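You operate a simulated robot arm through the tools that you are given. There is no shell and no other tool. Be economical: measure what you need, move in short steps, check, and stop when the job is done.

The job below is to be done with a simulated robot arm. You get a single attempt, and the scene is never put back.

## Task
Swap the black valve block in slot 3 for the orange one and try the rotary unit.
Fine: black block on the clear patch, latch 3 shut, then vent shut and air on; selector 3 to 90 and back to 0. Set down upright: black valve block.

The check looks at the end state, three seconds after you hand in, the way a careful person would. Anything else that was tipped, shoved, dropped, spilled or broken makes it a failure.

## Robot
A 7-joint arm with a two-finger parallel gripper, fixed in place. Base frame: the origin is at the foot of the arm, x ahead of it, y to its left, z up. Readings come in mm, rad, newtons and seconds.
Its first joint turns from -2.897 to 2.897 rad. Payload 4.4 kg.
The tool frame sits at the grasp point between the pads (the TCP): z along the fingers, y along the line on which they close. The tips reach 23 mm beyond it. Largest opening 94 mm; finger width 38, thickness 10; the body of the gripper, 54 by 96 mm, starts 39 mm behind the TCP.
Orientation is that of the tool frame in the base frame, as a unit quaternion [x, y, z, w]. With the fingers straight down and closing along the base's y, the tool's x points along the base's -x, its y along +y and its z along -z.

## Interface
- The arm moves only by the tool play_rows. Its argument "increments" is a list of rows, each an object (a shift or turn left out is 0, a gripper value left out holds the last) with "offset": the shift along the tool's x, y, z in m, a list of three; "turn": the turn, a rotation vector about the tool's x, y, z in rad, a list of three; "hand": the opening in per cent of the stroke, from 0 (shut) to 100 (fully open). In form: [{"offset": [x, y, z], "turn": [ax, ay, az], "hand": hand}, ...]. A call has 1 to 20 rows; each row is the pose to reach, as a shift and turn from the pose commanded when the call began, along the tool's axes at that moment. Each row takes 0.2 s and may step no farther than 50 mm and 0.15 rad from the row before; otherwise, or with a gripper value out of range, the whole call is refused. Where a pose cannot be reached the arm comes as near as it can. A force on the tool above 90 N (or 10 N above the force at the start of the call, whichever is more), or a blocked arm, ends the call early, and 0.2 s more pass. Each finger travels about 72 mm/s and halts on what it meets, pressing with about 44 N; the grip force reading is that of the motor and also rises with nothing between the fingers. The clock runs only during rows and for 0.2 s after the last one: add rows that repeat a pose to give the fingers time. The reply holds the time, the measured pose of the TCP, the force on the tool along the base axes, the opening and the grip force, in the units named above and with some noise, with the torque about the TCP (base axes, N m) and any sound that the robot's microphone picked up, and new pictures: "views" is both (left out), scene, wrist or none.
- Cameras (640 x 400 px; columns grow to the right, rows downward): "scene" is fixed at [394.3, 497.2, 1668.6]; the picture's right is [-0.70, -0.71, 0.00], its down [-0.60, 0.59, -0.54] and it looks along [0.38, -0.38, -0.84] (base axes); focal length 214 px, centre (320, 200). "wrist" rides on the gripper at [86, 16, -74] in the tool frame; the picture's right is [-0.18, 0.98, 0.00], its down [-0.58, -0.11, -0.81] and it looks along [-0.79, -0.15, 0.59] (tool axes); focal length 243 px, centre (320, 200). There is no depth. A picture from a camera that has moved, and an enlarged one, comes with that camera's place and axes in the base frame and with its lens. The place of the scene camera against the robot may be out by one fixed shift of up to 12 mm in any direction.
- close_up(camera, box): a new picture of the part [left, top, right, bottom] of that camera's present view, enlarged. No time passes.
- finish_job(): hands the job in; it is judged then, once.

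Go step by step. Nothing tells you positions but the pictures and the camera data: compare them with the known pose of the tool, close in by small moves and look again before you grip or let go. The budget is 120 turns and 200 pictures, counting those below and the enlarged ones. Unless the task says otherwise, let go and move clear before handing in, and close with one line.

The tools are called after "Request:" as a command line: name --argument value ..., lists and objects as JSON in quotes. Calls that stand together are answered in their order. play_rows: Moves the arm, as the interface text tells. Its arguments: {"type":"object","properties":{"increments":{"type":"array","items":{"type":"object","properties":{"offset":{"type":"array","items":{"type":"number"}},"turn":{"type":"array","items":{"type":"number"}},"hand":{"type":"number"}}}},"views":{"type":"string","enum":["both","scene","wrist","none"]}},"required":["increments"]} The other tools are called the same way: close_up (camera, box) takes an enlarged picture of a part of a camera's view; finish_job () hands the job in.

At the start:

```text
clock: 0.0
eef_pos: [624.7, -161.0, 1444.7]
tcp_rot: [0.001, 1.0, 0.0, 0.0]
force: [-0.5, 0.5, -0.5]
moment: [0.01, 0.04, -0.03]
finger_gap: 93.9
grasp_force: 0.1
```

scene: 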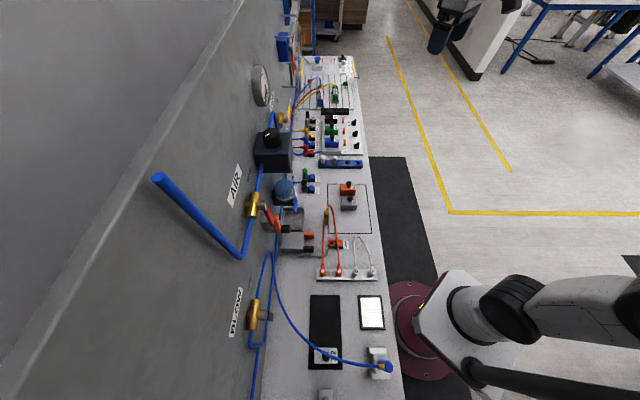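
wrist: 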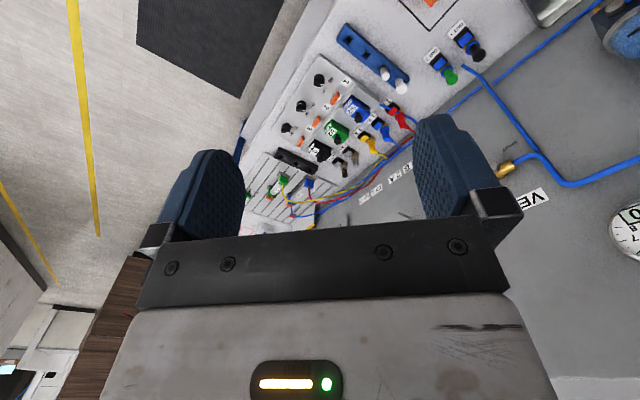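

I see a bench with a valve manifold, an orange spare and air/vent valves on the wall; I start by enlarging the pictures.

Request:
close_up --camera "scene" --box '[240, 50, 400, 150]'

Request:
close_up --camera "scene" --box '[240, 140, 400, 240]'

Request:
close_up --camera "scene" --box '[220, 220, 412, 340]'

Request:
close_up --camera "wrist" --box '[220, 0, 540, 200]'

```text
4.00 times, centred on (320, 100) of scene
camera zoom: at [394.3, 497.2, 1668.6], right [-0.7, -0.71, 0.0], down [-0.6, 0.59, -0.54], along [0.38, -0.38, -0.84], focal length 858 px, centre (320, 600)
```

zoom: 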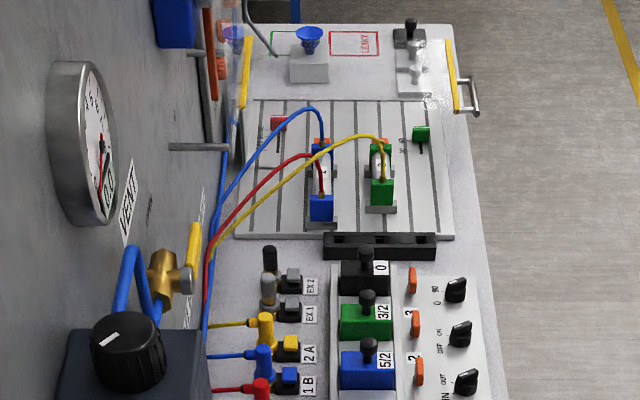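

```text
4.00 times, centred on (320, 190) of scene
camera zoom: at [394.3, 497.2, 1668.6], right [-0.7, -0.71, 0.0], down [-0.6, 0.59, -0.54], along [0.38, -0.38, -0.84], focal length 858 px, centre (320, 240)
```

zoom: 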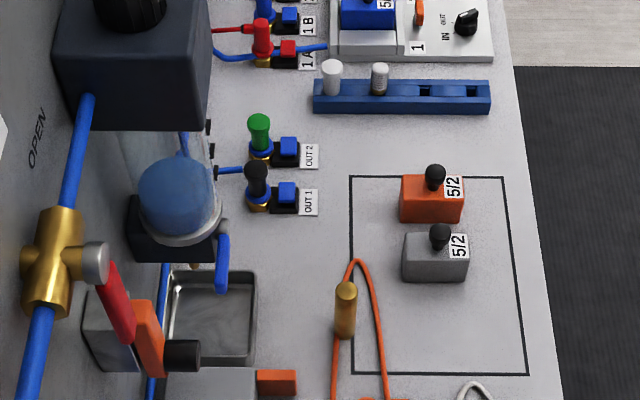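

```text
3.33 times, centred on (316, 280) of scene
camera zoom: at [394.3, 497.2, 1668.6], right [-0.7, -0.71, 0.0], down [-0.6, 0.59, -0.54], along [0.38, -0.38, -0.84], focal length 715 px, centre (333, -67)
```

zoom: 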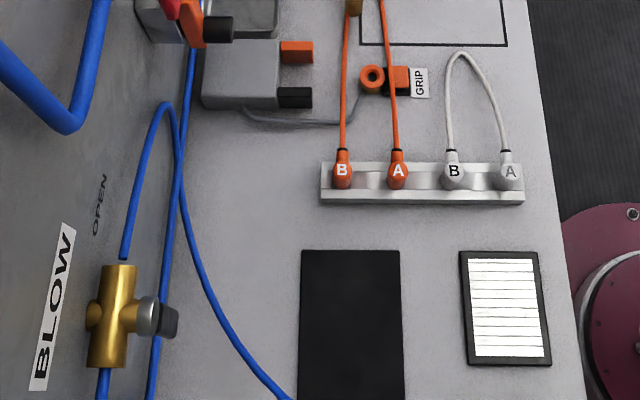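

```text
2.00 times, centred on (380, 100) of wrist
camera zoom: at [537.5, -144.2, 1518.4], right [0.18, 0.98, 0.0], down [0.58, -0.11, 0.81], along [0.79, -0.15, -0.59], focal length 485 px, centre (200, 400)
```

zoom: 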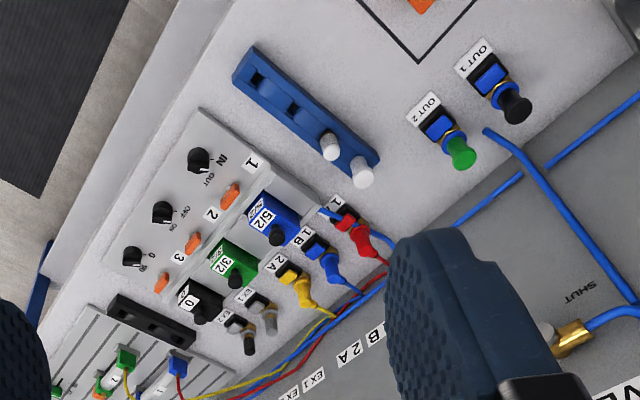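

The bench runs diagonally to the base (its length along (0.71,-0.70)), with the wall beyond it at about w=770 mm. I'll turn the gripper to face the wall for a look at the valves and the manifold.

Request:
play_rows --increments '[{"offset": [0, 0.015, 0.02], "turn": [0, 0, -0.14]}, {"offset": [0, 0.03, 0.04], "turn": [0, 0, -0.28]}, {"offset": [0, 0.045, 0.06], "turn": [0, 0, -0.42]}, {"offset": [0, 0.06, 0.08], "turn": [0, 0, -0.56]}, {"offset": [0, 0.075, 0.1], "turn": [0, 0, -0.69]}, {"offset": [0, 0.085, 0.115], "turn": [0, 0, -0.785]}, {"offset": [0, 0.085, 0.115], "turn": [0, 0, -0.785]}]'

```text
clock: 1.6
eef_pos: [622.6, -74.6, 1329.2]
tcp_rot: [-0.383, 0.924, 0.0, 0.0]
force: [0.9, 0.7, -0.6]
moment: [0.01, -0.02, -0.04]
finger_gap: 94.0
grasp_force: 0.0
camera wrist: at [550.5, -124.4, 1402.5], right [-0.57, 0.82, 0.0], down [0.49, 0.33, 0.81], along [0.67, 0.46, -0.59], focal length 243 px, centre (320, 200)
```

scene: 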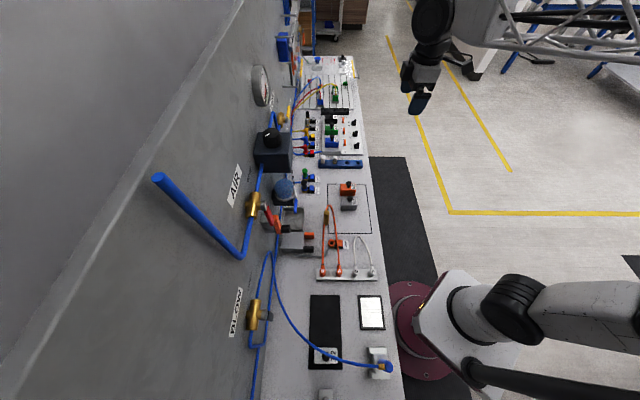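
wrist: 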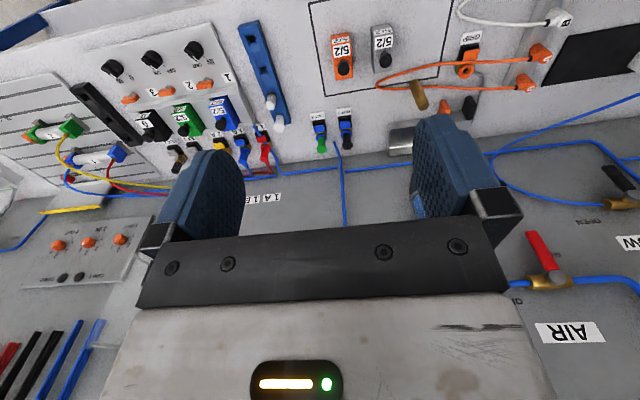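

The turned view shows manifold, spares and AIR valve; enlarging to read states and labels.

Request:
close_up --camera "wrist" --box '[80, 20, 304, 160]'

Request:
close_up --camera "wrist" --box '[300, 0, 556, 160]'

Request:
close_up --camera "wrist" --box '[480, 180, 640, 360]'

Request:
close_up --camera "scene" --box '[290, 100, 370, 160]'

Request:
close_up --camera "scene" --box '[240, 55, 320, 145]'

```text
2.86 times, centred on (192, 90) of wrist
camera zoom: at [550.5, -124.4, 1402.5], right [-0.57, 0.82, 0.0], down [0.49, 0.33, 0.81], along [0.67, 0.46, -0.59], focal length 693 px, centre (686, 514)
```

zoom: 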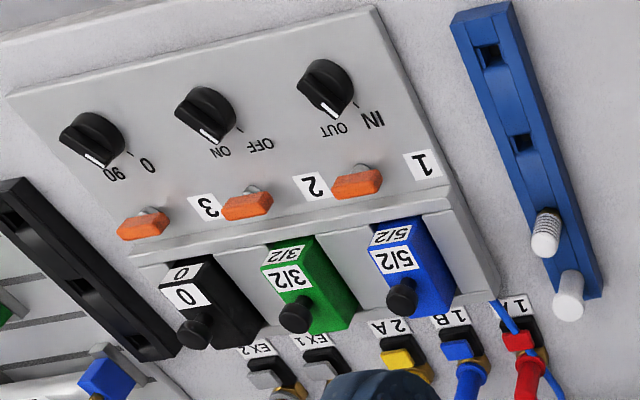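

```text
2.50 times, centred on (428, 80) of wrist
camera zoom: at [550.5, -124.4, 1402.5], right [-0.57, 0.82, 0.0], down [0.49, 0.33, 0.81], along [0.67, 0.46, -0.59], focal length 606 px, centre (50, 500)
```

zoom: 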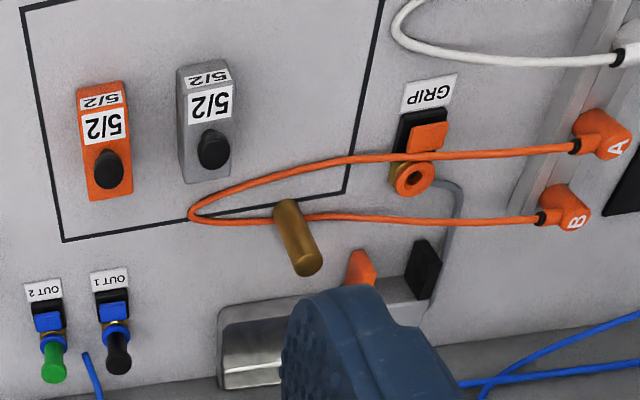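

```text
2.22 times, centred on (560, 270) of wrist
camera zoom: at [550.5, -124.4, 1402.5], right [-0.57, 0.82, 0.0], down [0.49, 0.33, 0.81], along [0.67, 0.46, -0.59], focal length 539 px, centre (-213, 44)
```

zoom: 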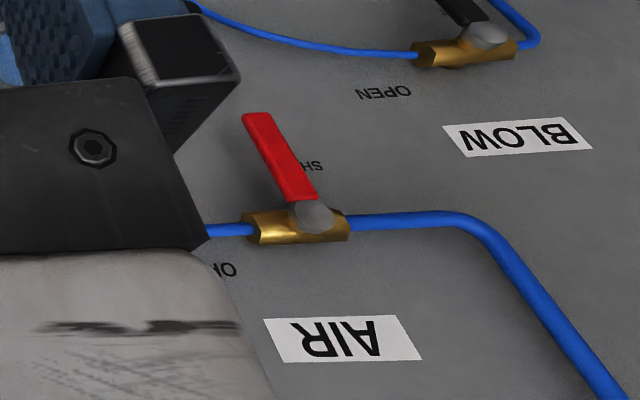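

```text
6.67 times, centred on (330, 130) of scene
camera zoom: at [394.3, 497.2, 1668.6], right [-0.7, -0.71, 0.0], down [-0.6, 0.59, -0.54], along [0.38, -0.38, -0.84], focal length 1430 px, centre (253, 667)
```

zoom: 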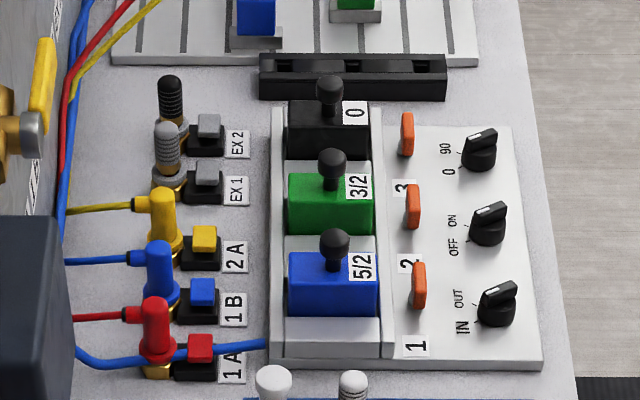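

```text
4.44 times, centred on (280, 100) of scene
camera zoom: at [394.3, 497.2, 1668.6], right [-0.7, -0.71, 0.0], down [-0.6, 0.59, -0.54], along [0.38, -0.38, -0.84], focal length 953 px, centre (498, 644)
```

zoom: 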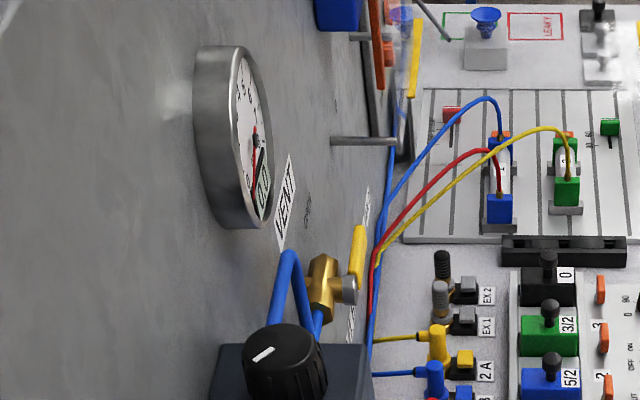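

Slot 3 holds the black "0" block; the AIR lever seems to be at SHUT. I'll move nearer the manifold to read latch 3, selector 3 and the vent lever.

Request:
play_rows --increments '[{"offset": [-0.006, -0.036, 0.016]}, {"offset": [-0.012, -0.072, 0.032]}, {"offset": [-0.018, -0.108, 0.048]}, {"offset": [-0.024, -0.144, 0.064]}, {"offset": [-0.03, -0.18, 0.08]}, {"offset": [-0.036, -0.216, 0.096]}, {"offset": [-0.042, -0.252, 0.112]}, {"offset": [-0.048, -0.286, 0.129]}, {"offset": [-0.048, -0.286, 0.129]}]'

```text
clock: 3.6
eef_pos: [860.8, -244.7, 1201.2]
tcp_rot: [-0.383, 0.924, 0.0, 0.0]
force: [-0.5, -0.1, -0.9]
moment: [0.04, 0.0, 0.01]
finger_gap: 94.0
grasp_force: 0.0
camera wrist: at [788.5, -292.9, 1275.0], right [-0.56, 0.83, 0.0], down [0.49, 0.33, 0.81], along [0.67, 0.46, -0.59], focal length 243 px, centre (320, 200)
```

scene: 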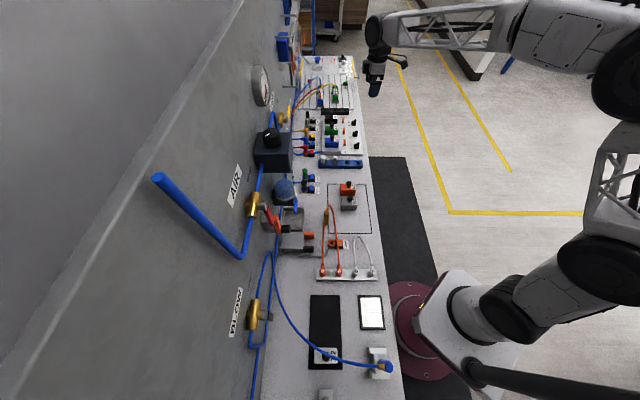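
wrist: 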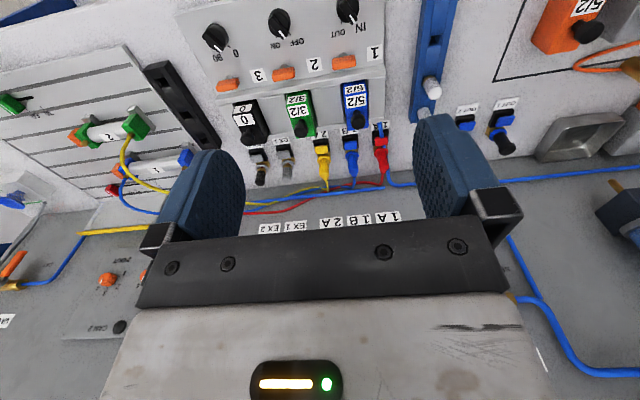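

The black knob comes out near (1057,-235,970). Enlarging the manifold now.

Request:
close_up --camera "wrist" --box '[180, 0, 404, 140]'

Request:
close_up --camera "wrist" --box '[196, 60, 308, 130]'

Request:
close_up --camera "scene" --box '[330, 105, 370, 130]'

```text
2.86 times, centred on (292, 70) of wrist
camera zoom: at [788.5, -292.9, 1275.0], right [-0.56, 0.83, 0.0], down [0.49, 0.33, 0.81], along [0.67, 0.46, -0.59], focal length 693 px, centre (400, 571)
```

zoom: 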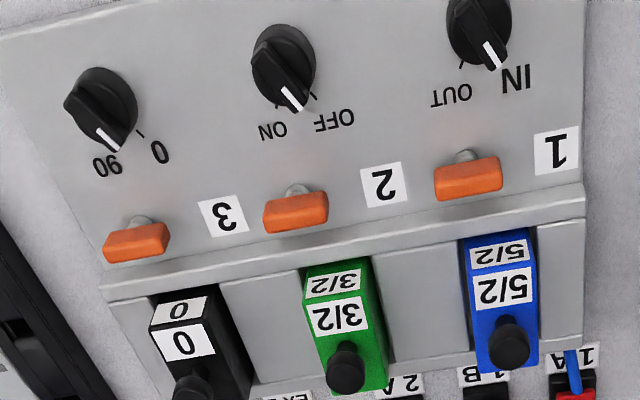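

```text
5.71 times, centred on (252, 95) of wrist
camera zoom: at [788.5, -292.9, 1275.0], right [-0.56, 0.83, 0.0], down [0.49, 0.33, 0.81], along [0.67, 0.46, -0.59], focal length 1386 px, centre (709, 800)
```

zoom: 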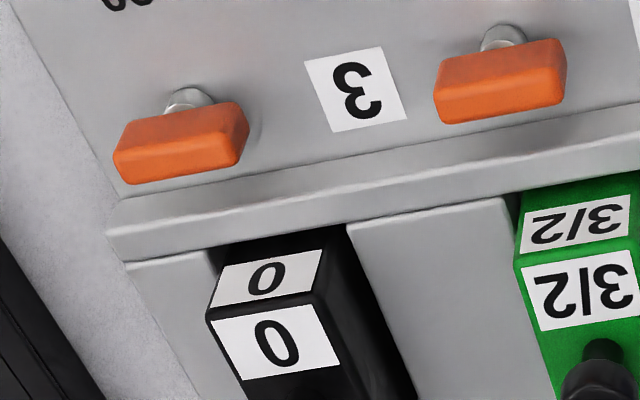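

```text
16.00 times, centred on (350, 118) of scene
camera zoom: at [394.3, 497.2, 1668.6], right [-0.7, -0.71, 0.0], down [-0.6, 0.59, -0.54], along [0.38, -0.38, -0.84], focal length 3432 px, centre (-160, 1520)
```

zoom: 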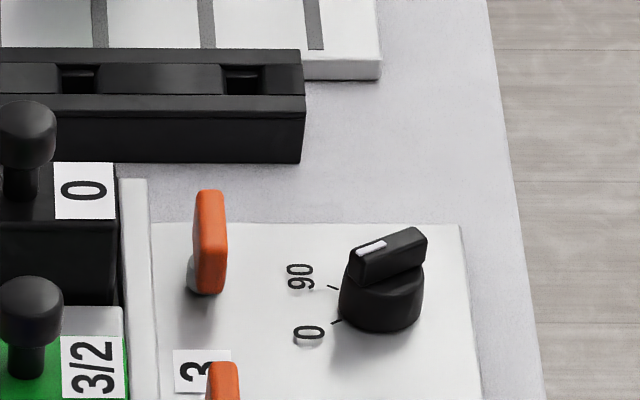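

Selector 3 points at 0, and all latches lie alike. Checking the vent lever at the right edge of the gripper body, plus the gauge.

Request:
close_up --camera "wrist" --box '[480, 180, 640, 400]'

Request:
close_up --camera "scene" --box '[248, 62, 308, 132]'

Request:
close_up --camera "scene" --box '[225, 170, 325, 260]'

```text
1.82 times, centred on (560, 290) of wrist
camera zoom: at [788.5, -292.9, 1275.0], right [-0.56, 0.83, 0.0], down [0.49, 0.33, 0.81], along [0.67, 0.46, -0.59], focal length 441 px, centre (-116, 36)
```

zoom: 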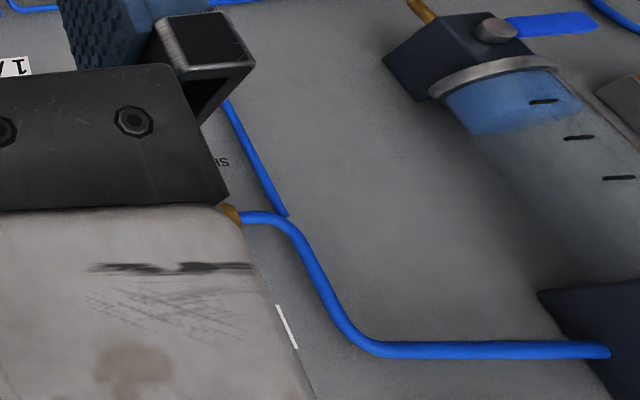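

```text
5.71 times, centred on (278, 97) of scene
camera zoom: at [394.3, 497.2, 1668.6], right [-0.7, -0.71, 0.0], down [-0.6, 0.59, -0.54], along [0.38, -0.38, -0.84], focal length 1226 px, centre (560, 789)
```

zoom: 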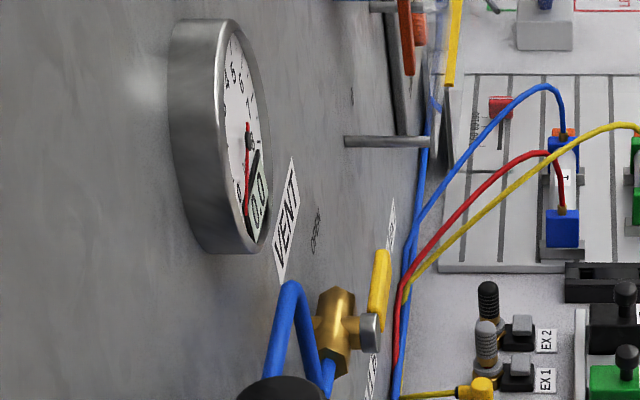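

```text
4.44 times, centred on (275, 215) of scene
camera zoom: at [394.3, 497.2, 1668.6], right [-0.7, -0.71, 0.0], down [-0.6, 0.59, -0.54], along [0.38, -0.38, -0.84], focal length 953 px, centre (520, 133)
```

zoom: 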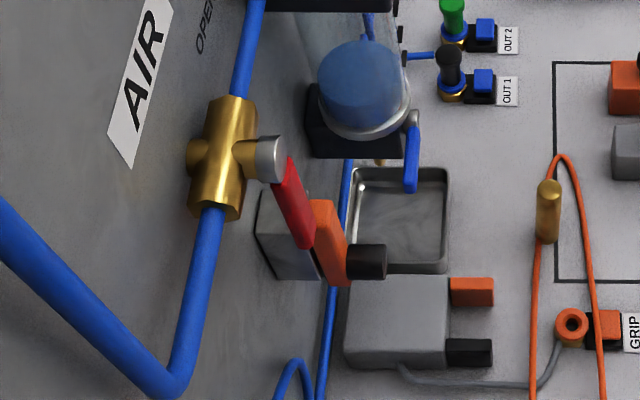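

Gauge 0.0, vent at OPEN, AIR at SHUT: the circuit is already safe. Latch 3 is near (1035,-300,905) and the black knob near (1074,-244,953); moving down closer to see the latch.

Request:
play_rows --increments '[{"offset": [-0.009, -0.024, 0.03]}, {"offset": [-0.018, -0.048, 0.06]}, {"offset": [-0.027, -0.072, 0.09]}, {"offset": [-0.036, -0.096, 0.12]}, {"offset": [-0.044, -0.12, 0.15]}, {"offset": [-0.052, -0.144, 0.181]}, {"offset": [-0.052, -0.144, 0.181]}]'

```text
clock: 5.2
eef_pos: [998.5, -307.7, 1019.8]
tcp_rot: [-0.382, 0.924, 0.001, -0.001]
force: [-0.2, 0.5, 0.9]
moment: [-0.01, -0.03, -0.02]
finger_gap: 94.1
grasp_force: 0.2
camera wrist: at [926.4, -356.7, 1093.4], right [-0.56, 0.83, 0.0], down [0.49, 0.33, 0.81], along [0.67, 0.46, -0.59], focal length 243 px, centre (320, 200)
```

scene: 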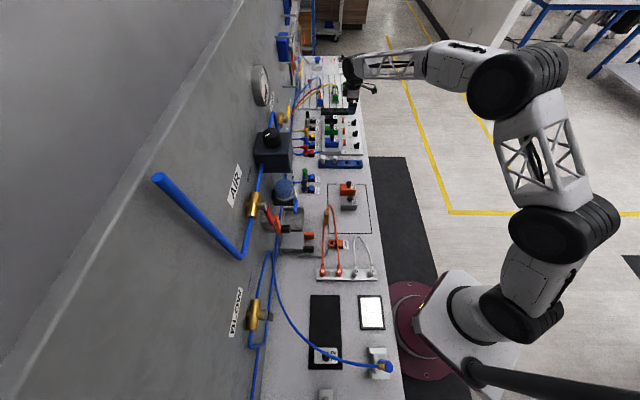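
wrist: 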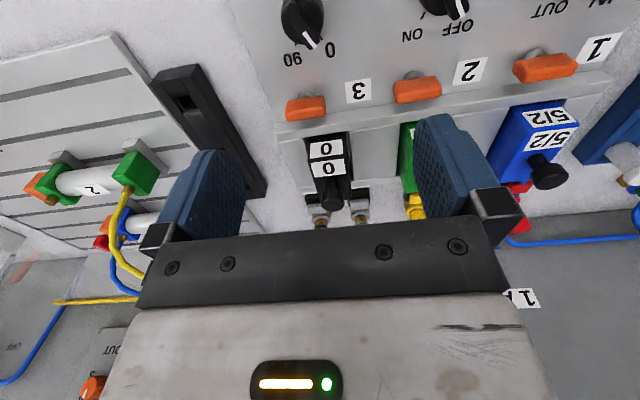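

Reach is fine here. Enlarging latch 3 and selector 3.

Request:
close_up --camera "wrist" --box '[256, 70, 384, 150]'

Request:
close_up --camera "wrist" --box '[260, 0, 388, 80]'

Request:
close_up --camera "wrist" --box '[256, 110, 416, 230]'

```text
5.00 times, centred on (320, 110) of wrist
camera zoom: at [926.4, -356.7, 1093.4], right [-0.56, 0.83, 0.0], down [0.49, 0.33, 0.81], along [0.67, 0.46, -0.59], focal length 1213 px, centre (320, 650)
```

zoom: 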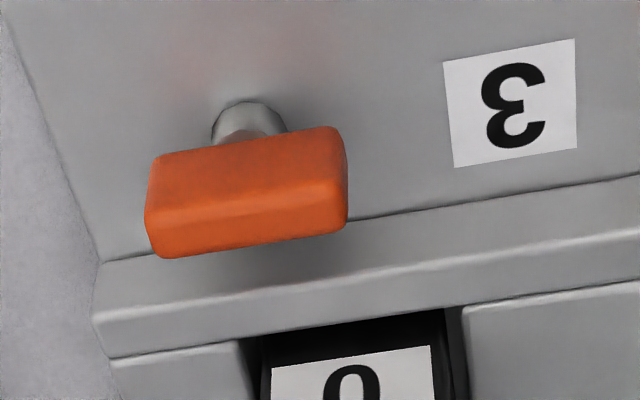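

```text
5.00 times, centred on (324, 40) of wrist
camera zoom: at [926.4, -356.7, 1093.4], right [-0.56, 0.83, 0.0], down [0.49, 0.33, 0.81], along [0.67, 0.46, -0.59], focal length 1213 px, centre (300, 1000)
```

zoom: 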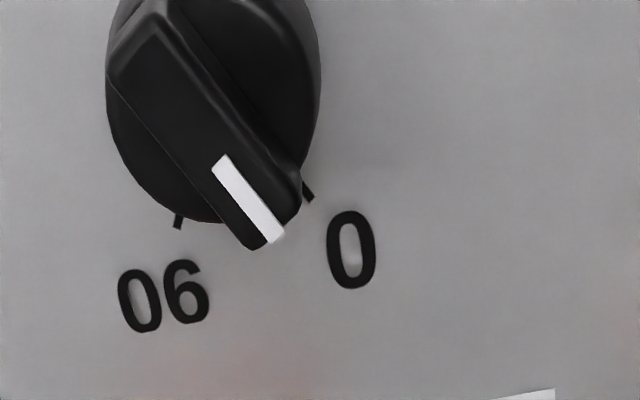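

```text
3.33 times, centred on (336, 170) of wrist
camera zoom: at [926.4, -356.7, 1093.4], right [-0.56, 0.83, 0.0], down [0.49, 0.33, 0.81], along [0.67, 0.46, -0.59], focal length 809 px, centre (267, 300)
```

zoom: 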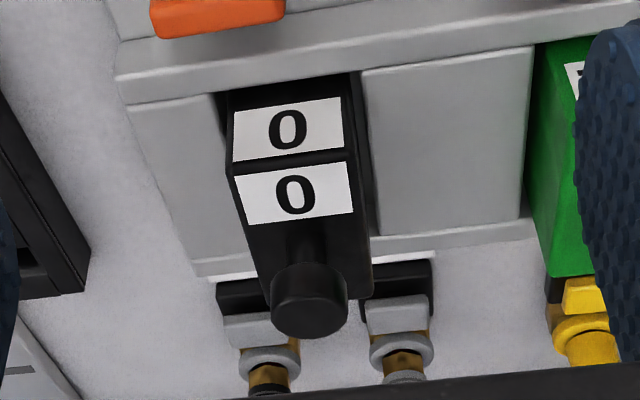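

Latch 3 is a T-handle on a vertical post, at about (1034,-298,905), lying along the bench like the other two. I'll turn the tool so the pads close across it, narrow the hand, and hover.

Request:
play_rows --increments '[{"offset": [-0.006, -0.003, 0], "turn": [0, 0, 0.14], "hand": 36}, {"offset": [-0.012, -0.006, 0], "turn": [0, 0, 0.28]}, {"offset": [-0.018, -0.009, 0], "turn": [0, 0, 0.42]}, {"offset": [-0.024, -0.012, 0], "turn": [0, 0, 0.56]}, {"offset": [-0.03, -0.015, 0], "turn": [0, 0, 0.7]}, {"offset": [-0.032, -0.018, 0], "turn": [0, 0, 0.84]}, {"offset": [-0.032, -0.018, 0], "turn": [0, 0, 0.98]}, {"offset": [-0.032, -0.018, 0], "turn": [0, 0, 1.12]}, {"offset": [-0.032, -0.018, 0], "turn": [0, 0, 1.26]}, {"offset": [-0.032, -0.018, 0], "turn": [0, 0, 1.4]}, {"offset": [-0.032, -0.018, 0], "turn": [0, 0, 1.5]}, {"offset": [-0.032, -0.018, 0.03], "turn": [0, 0, 1.571]}, {"offset": [-0.032, -0.018, 0.06], "turn": [0, 0, 1.571]}, {"offset": [-0.032, -0.018, 0.06], "turn": [0, 0, 1.571]}]'

```text
clock: 8.2
eef_pos: [1033.7, -298.8, 960.2]
tcp_rot: [0.383, 0.924, 0.0, 0.001]
force: [-0.5, 0.8, -0.2]
moment: [0.02, -0.01, 0.01]
finger_gap: 33.9
grasp_force: 0.0
camera wrist: at [984.6, -225.9, 1033.3], right [0.83, 0.56, 0.0], down [0.33, -0.49, 0.81], along [0.45, -0.67, -0.59], focal length 243 px, centre (320, 200)
```

scene: 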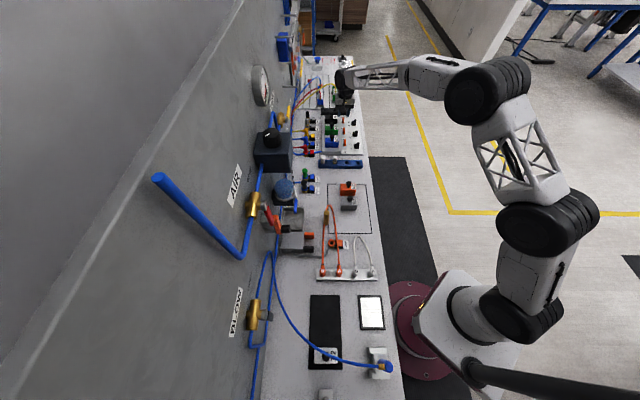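
wrist: 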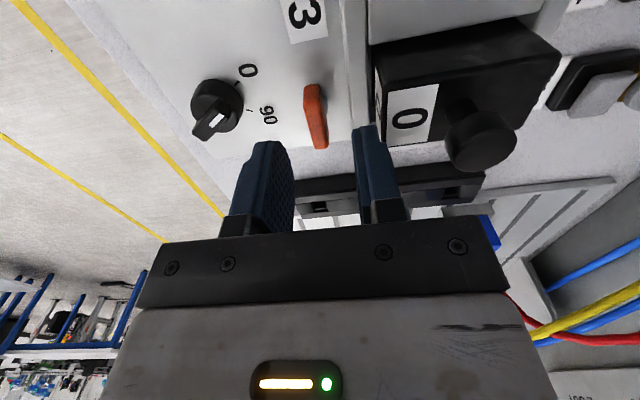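

The T-handle shows between the fingers, almost centred. A closer look before lowering.

Request:
close_up --camera "wrist" --box '[256, 70, 384, 150]'

```text
5.00 times, centred on (320, 110) of wrist
camera zoom: at [984.6, -225.9, 1033.3], right [0.83, 0.56, 0.0], down [0.33, -0.49, 0.81], along [0.45, -0.67, -0.59], focal length 1213 px, centre (320, 650)
```

zoom: 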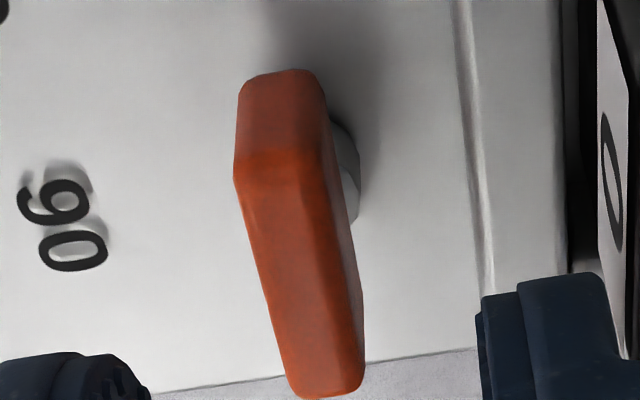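

The handle is some 2 mm toward the robot from centre; I correct and lower to z≈915 around it.

Request:
play_rows --increments '[{"offset": [0, -0.0018, 0.02]}, {"offset": [0, -0.0018, 0.035]}, {"offset": [0, -0.0018, 0.045]}, {"offset": [0, -0.0018, 0.045]}]' --views "wrist"

Request:
close_up --camera "wrist" --box '[240, 110, 400, 210]'

```text
clock: 8.9
eef_pos: [1035.4, -299.7, 932.7]
tcp_rot: [0.382, 0.924, 0.001, 0.006]
force: [-0.8, -0.8, 10.8]
moment: [0.27, 0.02, 0.05]
finger_gap: 33.6
grasp_force: 0.0
stopped in row 3: the force on the tool passed its limit at 106 N (the readings are from after the stop); the commanded pose is now the measured one
camera wrist: at [984.7, -226.9, 1006.1], right [0.82, 0.57, 0.01], down [0.32, -0.49, 0.81], along [0.46, -0.67, -0.58], focal length 243 px, centre (320, 200)
```

wrist: 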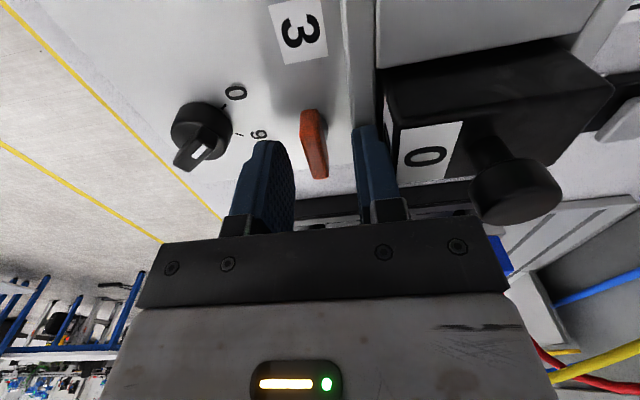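

```text
4.00 times, centred on (320, 160) of wrist
camera zoom: at [984.7, -226.9, 1006.1], right [0.82, 0.57, 0.01], down [0.32, -0.49, 0.81], along [0.46, -0.67, -0.58], focal length 970 px, centre (320, 360)
```

zoom: 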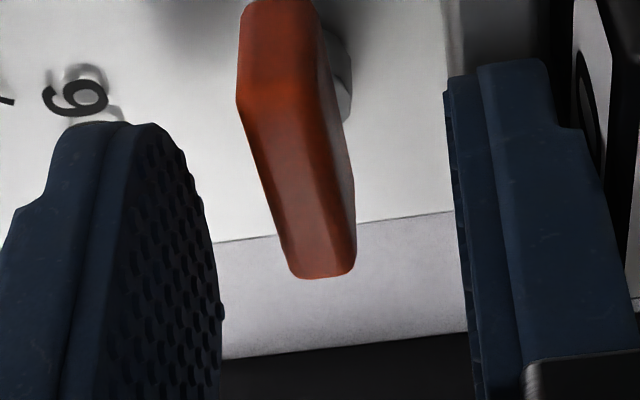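

The outer finger touched something (likely the clamp rail) at z≈930; nothing appears moved. I raise a bit, narrow the hand to ~21 mm, shift 3 mm away from the rail and look.

Request:
play_rows --increments '[{"offset": [0, 0, -0.015]}, {"offset": [0, -0.0032, -0.015], "hand": 22}, {"offset": [0, -0.0032, -0.015]}, {"offset": [0, -0.0032, -0.015]}]' --views "wrist"

Request:
close_up --camera "wrist" --box '[240, 90, 400, 190]'

```text
clock: 9.9
eef_pos: [1031.6, -302.9, 947.6]
tcp_rot: [0.382, 0.924, 0.001, 0.006]
force: [0.6, -0.7, 0.9]
moment: [0.01, 0.0, 0.01]
finger_gap: 20.7
grasp_force: 0.0
camera wrist: at [981.1, -229.0, 1020.2], right [0.82, 0.57, 0.01], down [0.33, -0.49, 0.81], along [0.46, -0.67, -0.59], focal length 243 px, centre (320, 200)
```

wrist: 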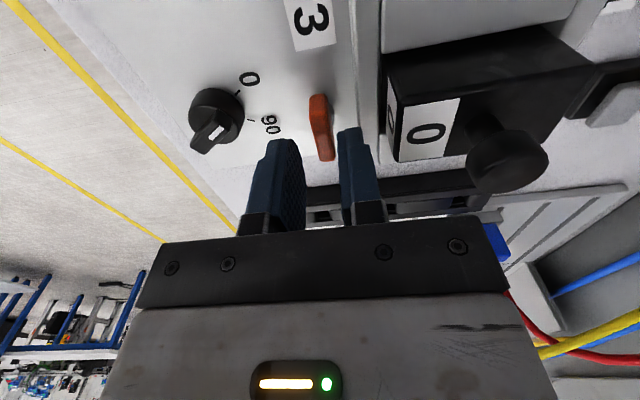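

```text
4.00 times, centred on (320, 140) of wrist
camera zoom: at [981.1, -229.0, 1020.2], right [0.82, 0.57, 0.01], down [0.33, -0.49, 0.81], along [0.46, -0.67, -0.59], focal length 970 px, centre (320, 440)
```

zoom: 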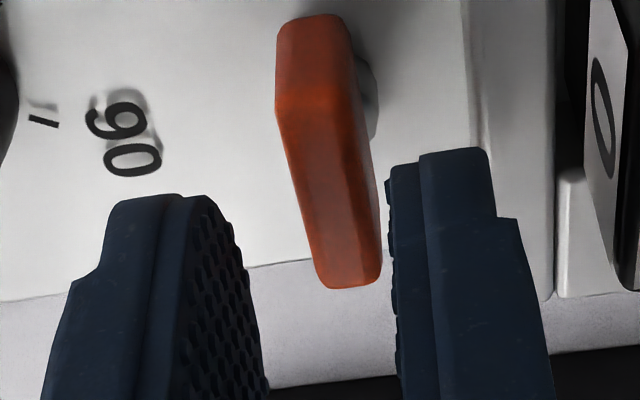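

The bar is ~2 mm off the finger centre; correct position and slight tilt, then lower to ~917.

Request:
play_rows --increments '[{"offset": [0.002, 0.002, 0.0], "turn": [0.006, 0.01, 0]}, {"offset": [0.002, 0.002, 0.015], "turn": [0.006, 0.01, 0]}, {"offset": [0.002, 0.002, 0.024], "turn": [0.006, 0.01, 0]}, {"offset": [0.002, 0.002, 0.031], "turn": [0.006, 0.01, 0]}, {"offset": [0.002, 0.002, 0.031], "turn": [0.006, 0.01, 0]}]' --views "wrist"

Request:
close_up --camera "wrist" --box '[240, 110, 400, 210]'

```text
clock: 10.9
eef_pos: [1034.9, -298.3, 933.1]
tcp_rot: [0.382, 0.924, 0.0, 0.005]
force: [1.6, -1.9, 11.8]
moment: [0.21, -0.06, 0.0]
finger_gap: 20.7
grasp_force: 0.0
stopped in row 4: the force on the tool passed its limit at 102 N (the readings are from after the stop); the commanded pose is now the measured one
camera wrist: at [984.6, -225.8, 1006.1], right [0.82, 0.57, 0.01], down [0.33, -0.49, 0.81], along [0.46, -0.67, -0.59], focal length 243 px, centre (320, 200)
```

wrist: 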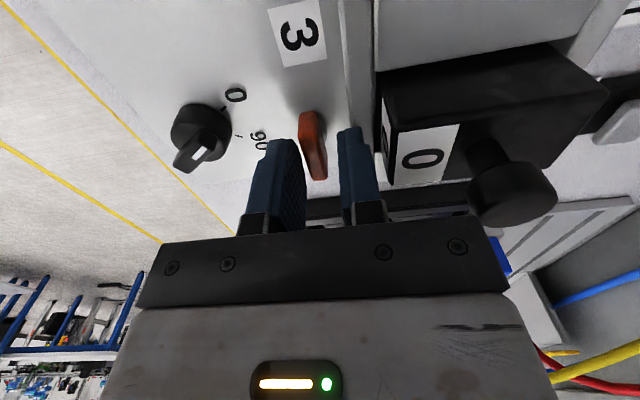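

```text
4.00 times, centred on (320, 160) of wrist
camera zoom: at [984.6, -225.8, 1006.1], right [0.82, 0.57, 0.01], down [0.33, -0.49, 0.81], along [0.46, -0.67, -0.59], focal length 970 px, centre (320, 360)
```

zoom: 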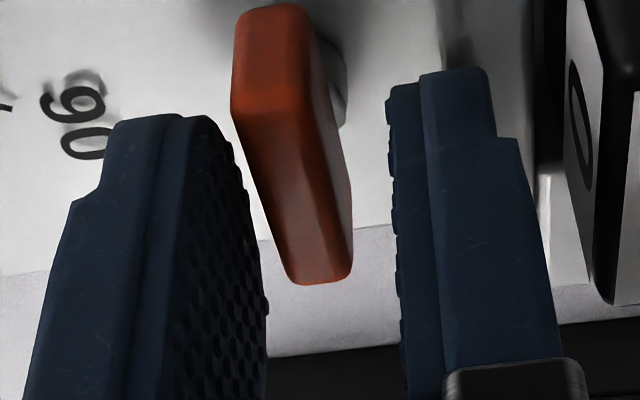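

The w-side fingertip is landing on the clamp rail, which stands ~20 mm above the panel. I raise, narrow to 17 mm, shift further from the rail, and check.

Request:
play_rows --increments '[{"offset": [0.001, 0, -0.012], "turn": [0.006, 0.008, 0]}, {"offset": [0.001, -0.0048, -0.012], "turn": [0.006, 0.008, 0], "hand": 18}, {"offset": [0.001, -0.0048, -0.012], "turn": [0.006, 0.008, 0]}, {"offset": [0.001, -0.0048, -0.012], "turn": [0.006, 0.008, 0]}]' --views "wrist"

Request:
close_up --camera "wrist" --box '[240, 90, 400, 190]'

Request:
close_up --camera "scene" --box '[320, 75, 384, 125]'

```text
clock: 11.9
eef_pos: [1030.4, -302.0, 943.3]
tcp_rot: [0.382, 0.924, 0.0, -0.002]
force: [-1.0, -1.0, -0.1]
moment: [0.02, 0.01, -0.04]
finger_gap: 17.1
grasp_force: 0.1
camera wrist: at [981.2, -228.2, 1017.4], right [0.82, 0.57, 0.0], down [0.34, -0.49, 0.81], along [0.46, -0.66, -0.59], focal length 243 px, centre (320, 200)
```

wrist: 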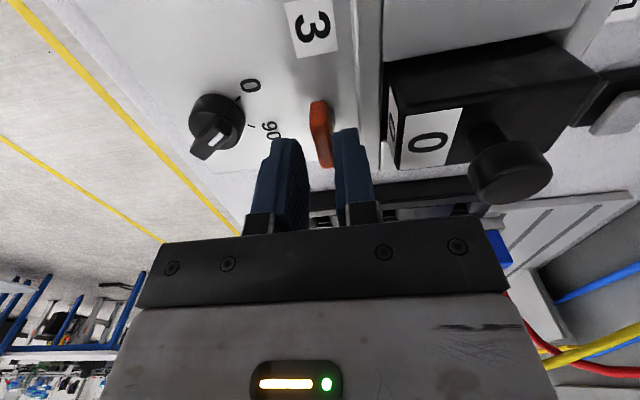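

```text
4.00 times, centred on (320, 140) of wrist
camera zoom: at [981.2, -228.2, 1017.4], right [0.82, 0.57, 0.0], down [0.34, -0.49, 0.81], along [0.46, -0.66, -0.59], focal length 970 px, centre (320, 440)
```

zoom: 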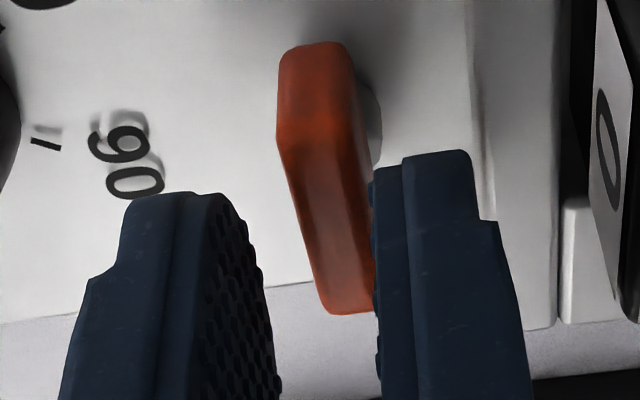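

```text
8.00 times, centred on (352, 100) of scene
camera zoom: at [394.3, 497.2, 1668.6], right [-0.7, -0.71, 0.0], down [-0.6, 0.59, -0.54], along [0.38, -0.38, -0.84], focal length 1716 px, centre (64, 1000)
```

zoom: 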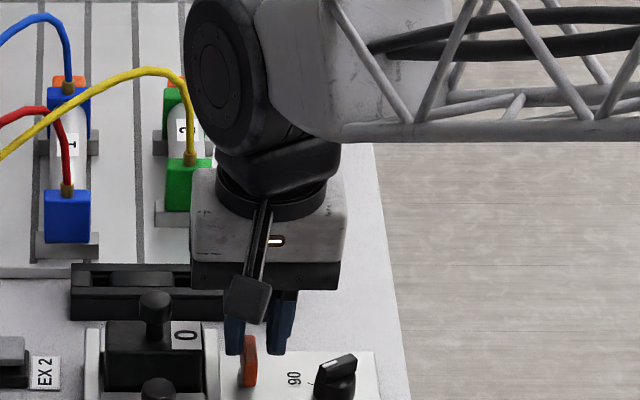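

The scene view shows the fingers straddling the handle from above. Shift 2.5 mm toward the wall and lower again in small steps.

Request:
play_rows --increments '[{"offset": [-0.001, 0.0025, 0]}, {"offset": [-0.001, 0.0025, 0.005]}, {"offset": [-0.001, 0.0025, 0.01]}, {"offset": [-0.001, 0.0025, 0.015]}, {"offset": [-0.001, 0.0025, 0.02]}, {"offset": [-0.001, 0.0025, 0.025]}, {"offset": [-0.001, 0.0025, 0.025]}]'

Request:
close_up --camera "wrist" --box '[240, 110, 400, 210]'

Request:
close_up --camera "scene" --box '[330, 95, 370, 130]'

```text
clock: 13.5
eef_pos: [1033.9, -301.2, 917.8]
tcp_rot: [0.382, 0.924, 0.001, -0.001]
force: [0.0, 1.2, 0.2]
moment: [-0.05, 0.02, 0.04]
finger_gap: 17.0
grasp_force: 0.1
camera wrist: at [983.5, -227.5, 992.2], right [0.82, 0.57, 0.0], down [0.34, -0.49, 0.81], along [0.46, -0.66, -0.59], focal length 243 px, centre (320, 200)
```

scene: 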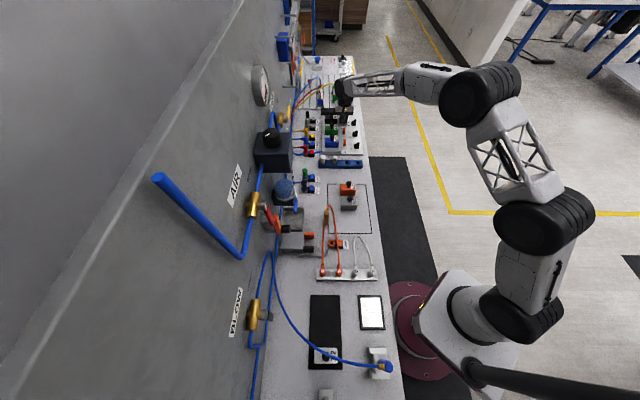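
wrist: 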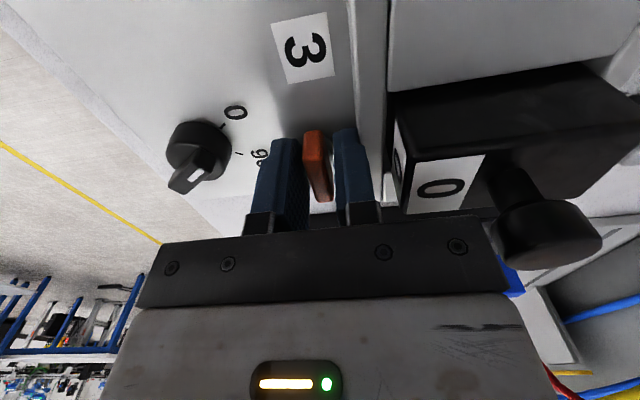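

```text
4.00 times, centred on (320, 160) of wrist
camera zoom: at [983.5, -227.5, 992.2], right [0.82, 0.57, 0.0], down [0.34, -0.49, 0.81], along [0.46, -0.66, -0.59], focal length 970 px, centre (320, 360)
```

zoom: 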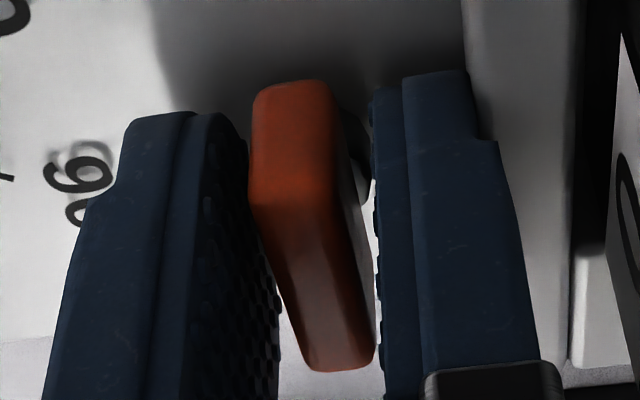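

```text
11.43 times, centred on (350, 112) of scene
camera zoom: at [394.3, 497.2, 1668.6], right [-0.7, -0.71, 0.0], down [-0.6, 0.59, -0.54], along [0.38, -0.38, -0.84], focal length 2451 px, centre (-23, 1200)
```

zoom: 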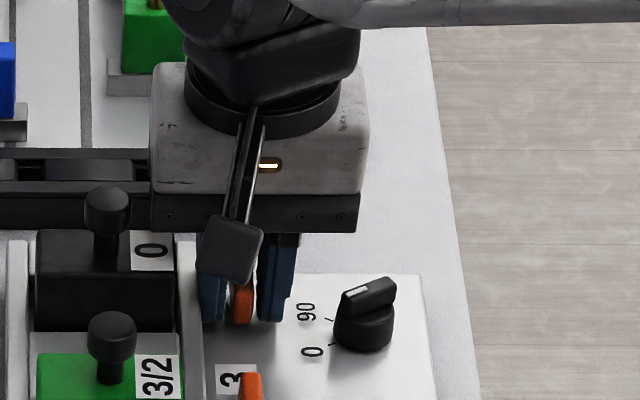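

The handle sits between the pads. Closing, then a small test turn counter-clockwise (seen from above).

Request:
play_rows --increments '[{"hand": 0}, {"hand": 0}, {"hand": 0}]' --views "none"

Request:
play_rows --increments '[{"turn": [0, 0, -0.05]}, {"turn": [0, 0, -0.1]}, {"turn": [0, 0, -0.15]}, {"turn": [0, 0, -0.2]}, {"turn": [0, 0, -0.2]}]' --views "wrist"

```text
clock: 14.3
eef_pos: [1032.8, -301.8, 917.9]
tcp_rot: [0.382, 0.924, 0.001, -0.002]
force: [-3.0, 0.3, 1.1]
moment: [0.13, -0.09, 0.0]
finger_gap: 9.7
grasp_force: 44.6
```

```text
clock: 15.5
eef_pos: [1032.9, -300.1, 919.2]
tcp_rot: [0.287, 0.958, 0.0, 0.0]
force: [13.1, -4.9, -1.7]
moment: [-0.81, -1.33, 0.01]
finger_gap: 10.0
grasp_force: 45.0
camera wrist: at [970.0, -238.7, 992.1], right [0.69, 0.72, 0.0], down [0.43, -0.41, 0.81], along [0.58, -0.56, -0.59], focal length 243 px, centre (320, 200)
```

wrist: 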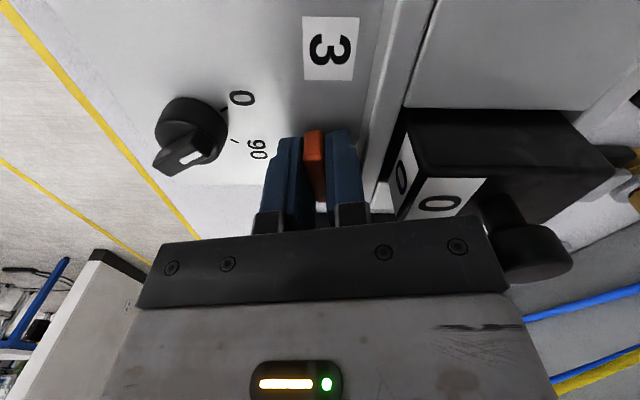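

The handle turns with the grip at nearly no torque. Continuing the turn toward 90° in stages.

Request:
play_rows --increments '[{"turn": [0, 0, -0.08]}, {"turn": [0, 0, -0.16]}, {"turn": [0, 0, -0.24]}, {"turn": [0, 0, -0.32]}, {"turn": [0, 0, -0.4]}, {"turn": [0, 0, -0.4]}]' --views "wrist"

Request:
close_up --camera "wrist" --box '[240, 110, 400, 210]'

Request:
close_up --camera "scene" --box '[330, 95, 370, 130]'

```text
clock: 16.9
eef_pos: [1032.1, -301.2, 918.9]
tcp_rot: [0.091, 0.996, -0.001, -0.002]
force: [6.1, -6.5, 6.0]
moment: [-9.6, 5.84, -13.93]
finger_gap: 9.5
grasp_force: 44.6
camera wrist: at [951.2, -267.8, 992.3], right [0.36, 0.93, 0.0], down [0.55, -0.21, 0.8], along [0.75, -0.29, -0.59], focal length 243 px, centre (320, 200)
```

wrist: 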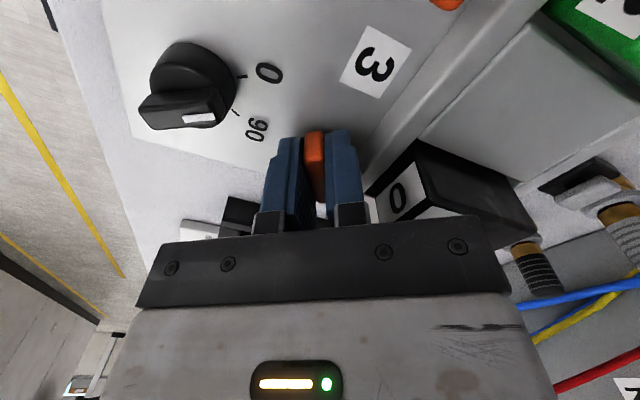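

```text
4.00 times, centred on (320, 160) of wrist
camera zoom: at [951.2, -267.8, 992.3], right [0.36, 0.93, 0.0], down [0.55, -0.21, 0.8], along [0.75, -0.29, -0.59], focal length 970 px, centre (320, 360)
```

zoom: 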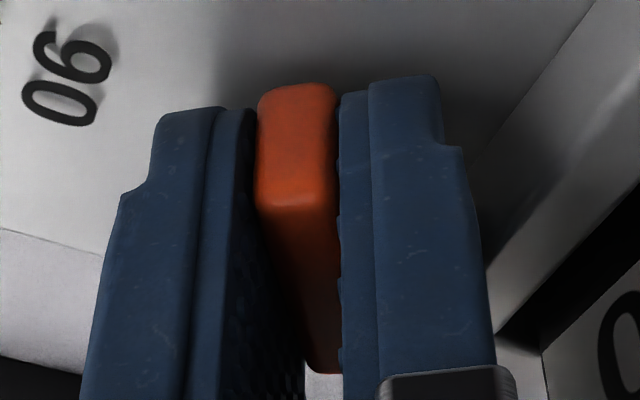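

```text
11.43 times, centred on (350, 112) of scene
camera zoom: at [394.3, 497.2, 1668.6], right [-0.7, -0.71, 0.0], down [-0.6, 0.59, -0.54], along [0.38, -0.38, -0.84], focal length 2451 px, centre (-23, 1200)
```

zoom: 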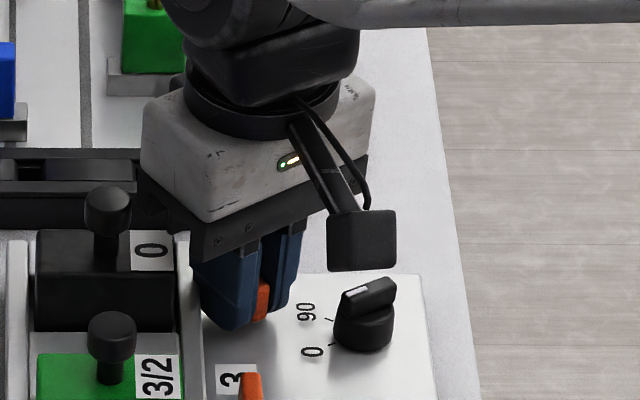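

The torque reading jumped to −14 N·m at ~35°; I pause and re-read before going further.

Request:
play_rows --increments '[{"turn": [0, 0, 0]}]' --views "none"

Request:
play_rows --increments '[{"turn": [0, 0, 0.05]}, {"turn": [0, 0, 0.05]}]' --views "none"

```text
clock: 17.3
eef_pos: [1032.7, -299.4, 918.4]
tcp_rot: [0.091, 0.996, 0.0, -0.002]
force: [-21.8, -3.4, 13.6]
moment: [-8.22, 6.15, -10.91]
finger_gap: 9.7
grasp_force: 45.6
```

```text
clock: 17.9
eef_pos: [1030.6, -299.3, 918.9]
tcp_rot: [0.116, 0.993, 0.0, -0.003]
force: [-33.3, 13.1, 11.5]
moment: [-5.02, 0.99, -5.01]
finger_gap: 9.6
grasp_force: 45.1
stopped in row 2: the force on the tool passed its limit at 93 N (the readings are from after the stop); the commanded pose is now the measured one
```

The fingertip corner is wedging against the rail as it rotates. I loosen slightly, slide the grip 9 mm along the handle away from the rail side, then look.

Request:
play_rows --increments '[{"hand": 12}, {"hand": 12}, {"offset": [0.003, 0, 0]}, {"offset": [0.006, 0, 0]}, {"offset": [0.009, 0, 0]}, {"offset": [0.009, 0, 0]}]' --views "wrist"

Request:
close_up --camera "wrist" --box '[240, 110, 400, 210]'

Request:
close_up --camera "scene" --box '[330, 95, 370, 130]'

```text
clock: 19.0
eef_pos: [1030.3, -300.1, 918.2]
tcp_rot: [0.118, 0.993, -0.001, 0.0]
force: [27.3, -7.1, -10.9]
moment: [-3.93, 2.38, -4.71]
finger_gap: 10.7
grasp_force: 0.2
stopped in row 5: the force on the tool passed its limit at 107 N (the readings are from after the stop); the commanded pose is now the measured one
camera wrist: at [949.4, -263.2, 991.7], right [0.41, 0.91, 0.0], down [0.54, -0.24, 0.81], along [0.74, -0.33, -0.59], focal length 243 px, centre (320, 200)
```

wrist: 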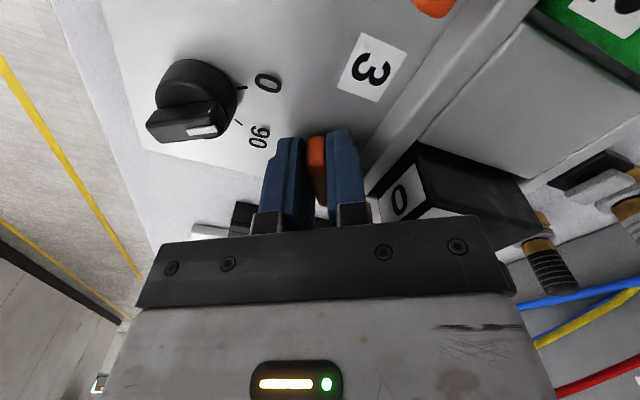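

```text
4.00 times, centred on (320, 160) of wrist
camera zoom: at [949.4, -263.2, 991.7], right [0.41, 0.91, 0.0], down [0.54, -0.24, 0.81], along [0.74, -0.33, -0.59], focal length 970 px, centre (320, 360)
```

zoom: 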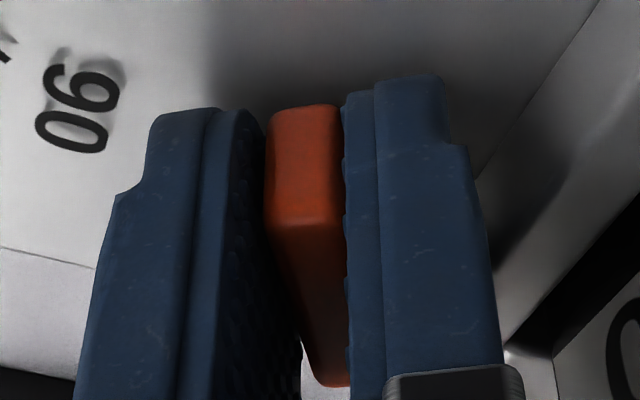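

```text
11.43 times, centred on (350, 112) of scene
camera zoom: at [394.3, 497.2, 1668.6], right [-0.7, -0.71, 0.0], down [-0.6, 0.59, -0.54], along [0.38, -0.38, -0.84], focal length 2451 px, centre (-23, 1200)
```

zoom: 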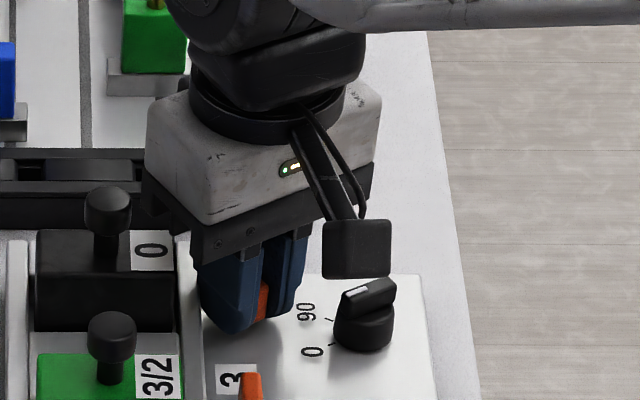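

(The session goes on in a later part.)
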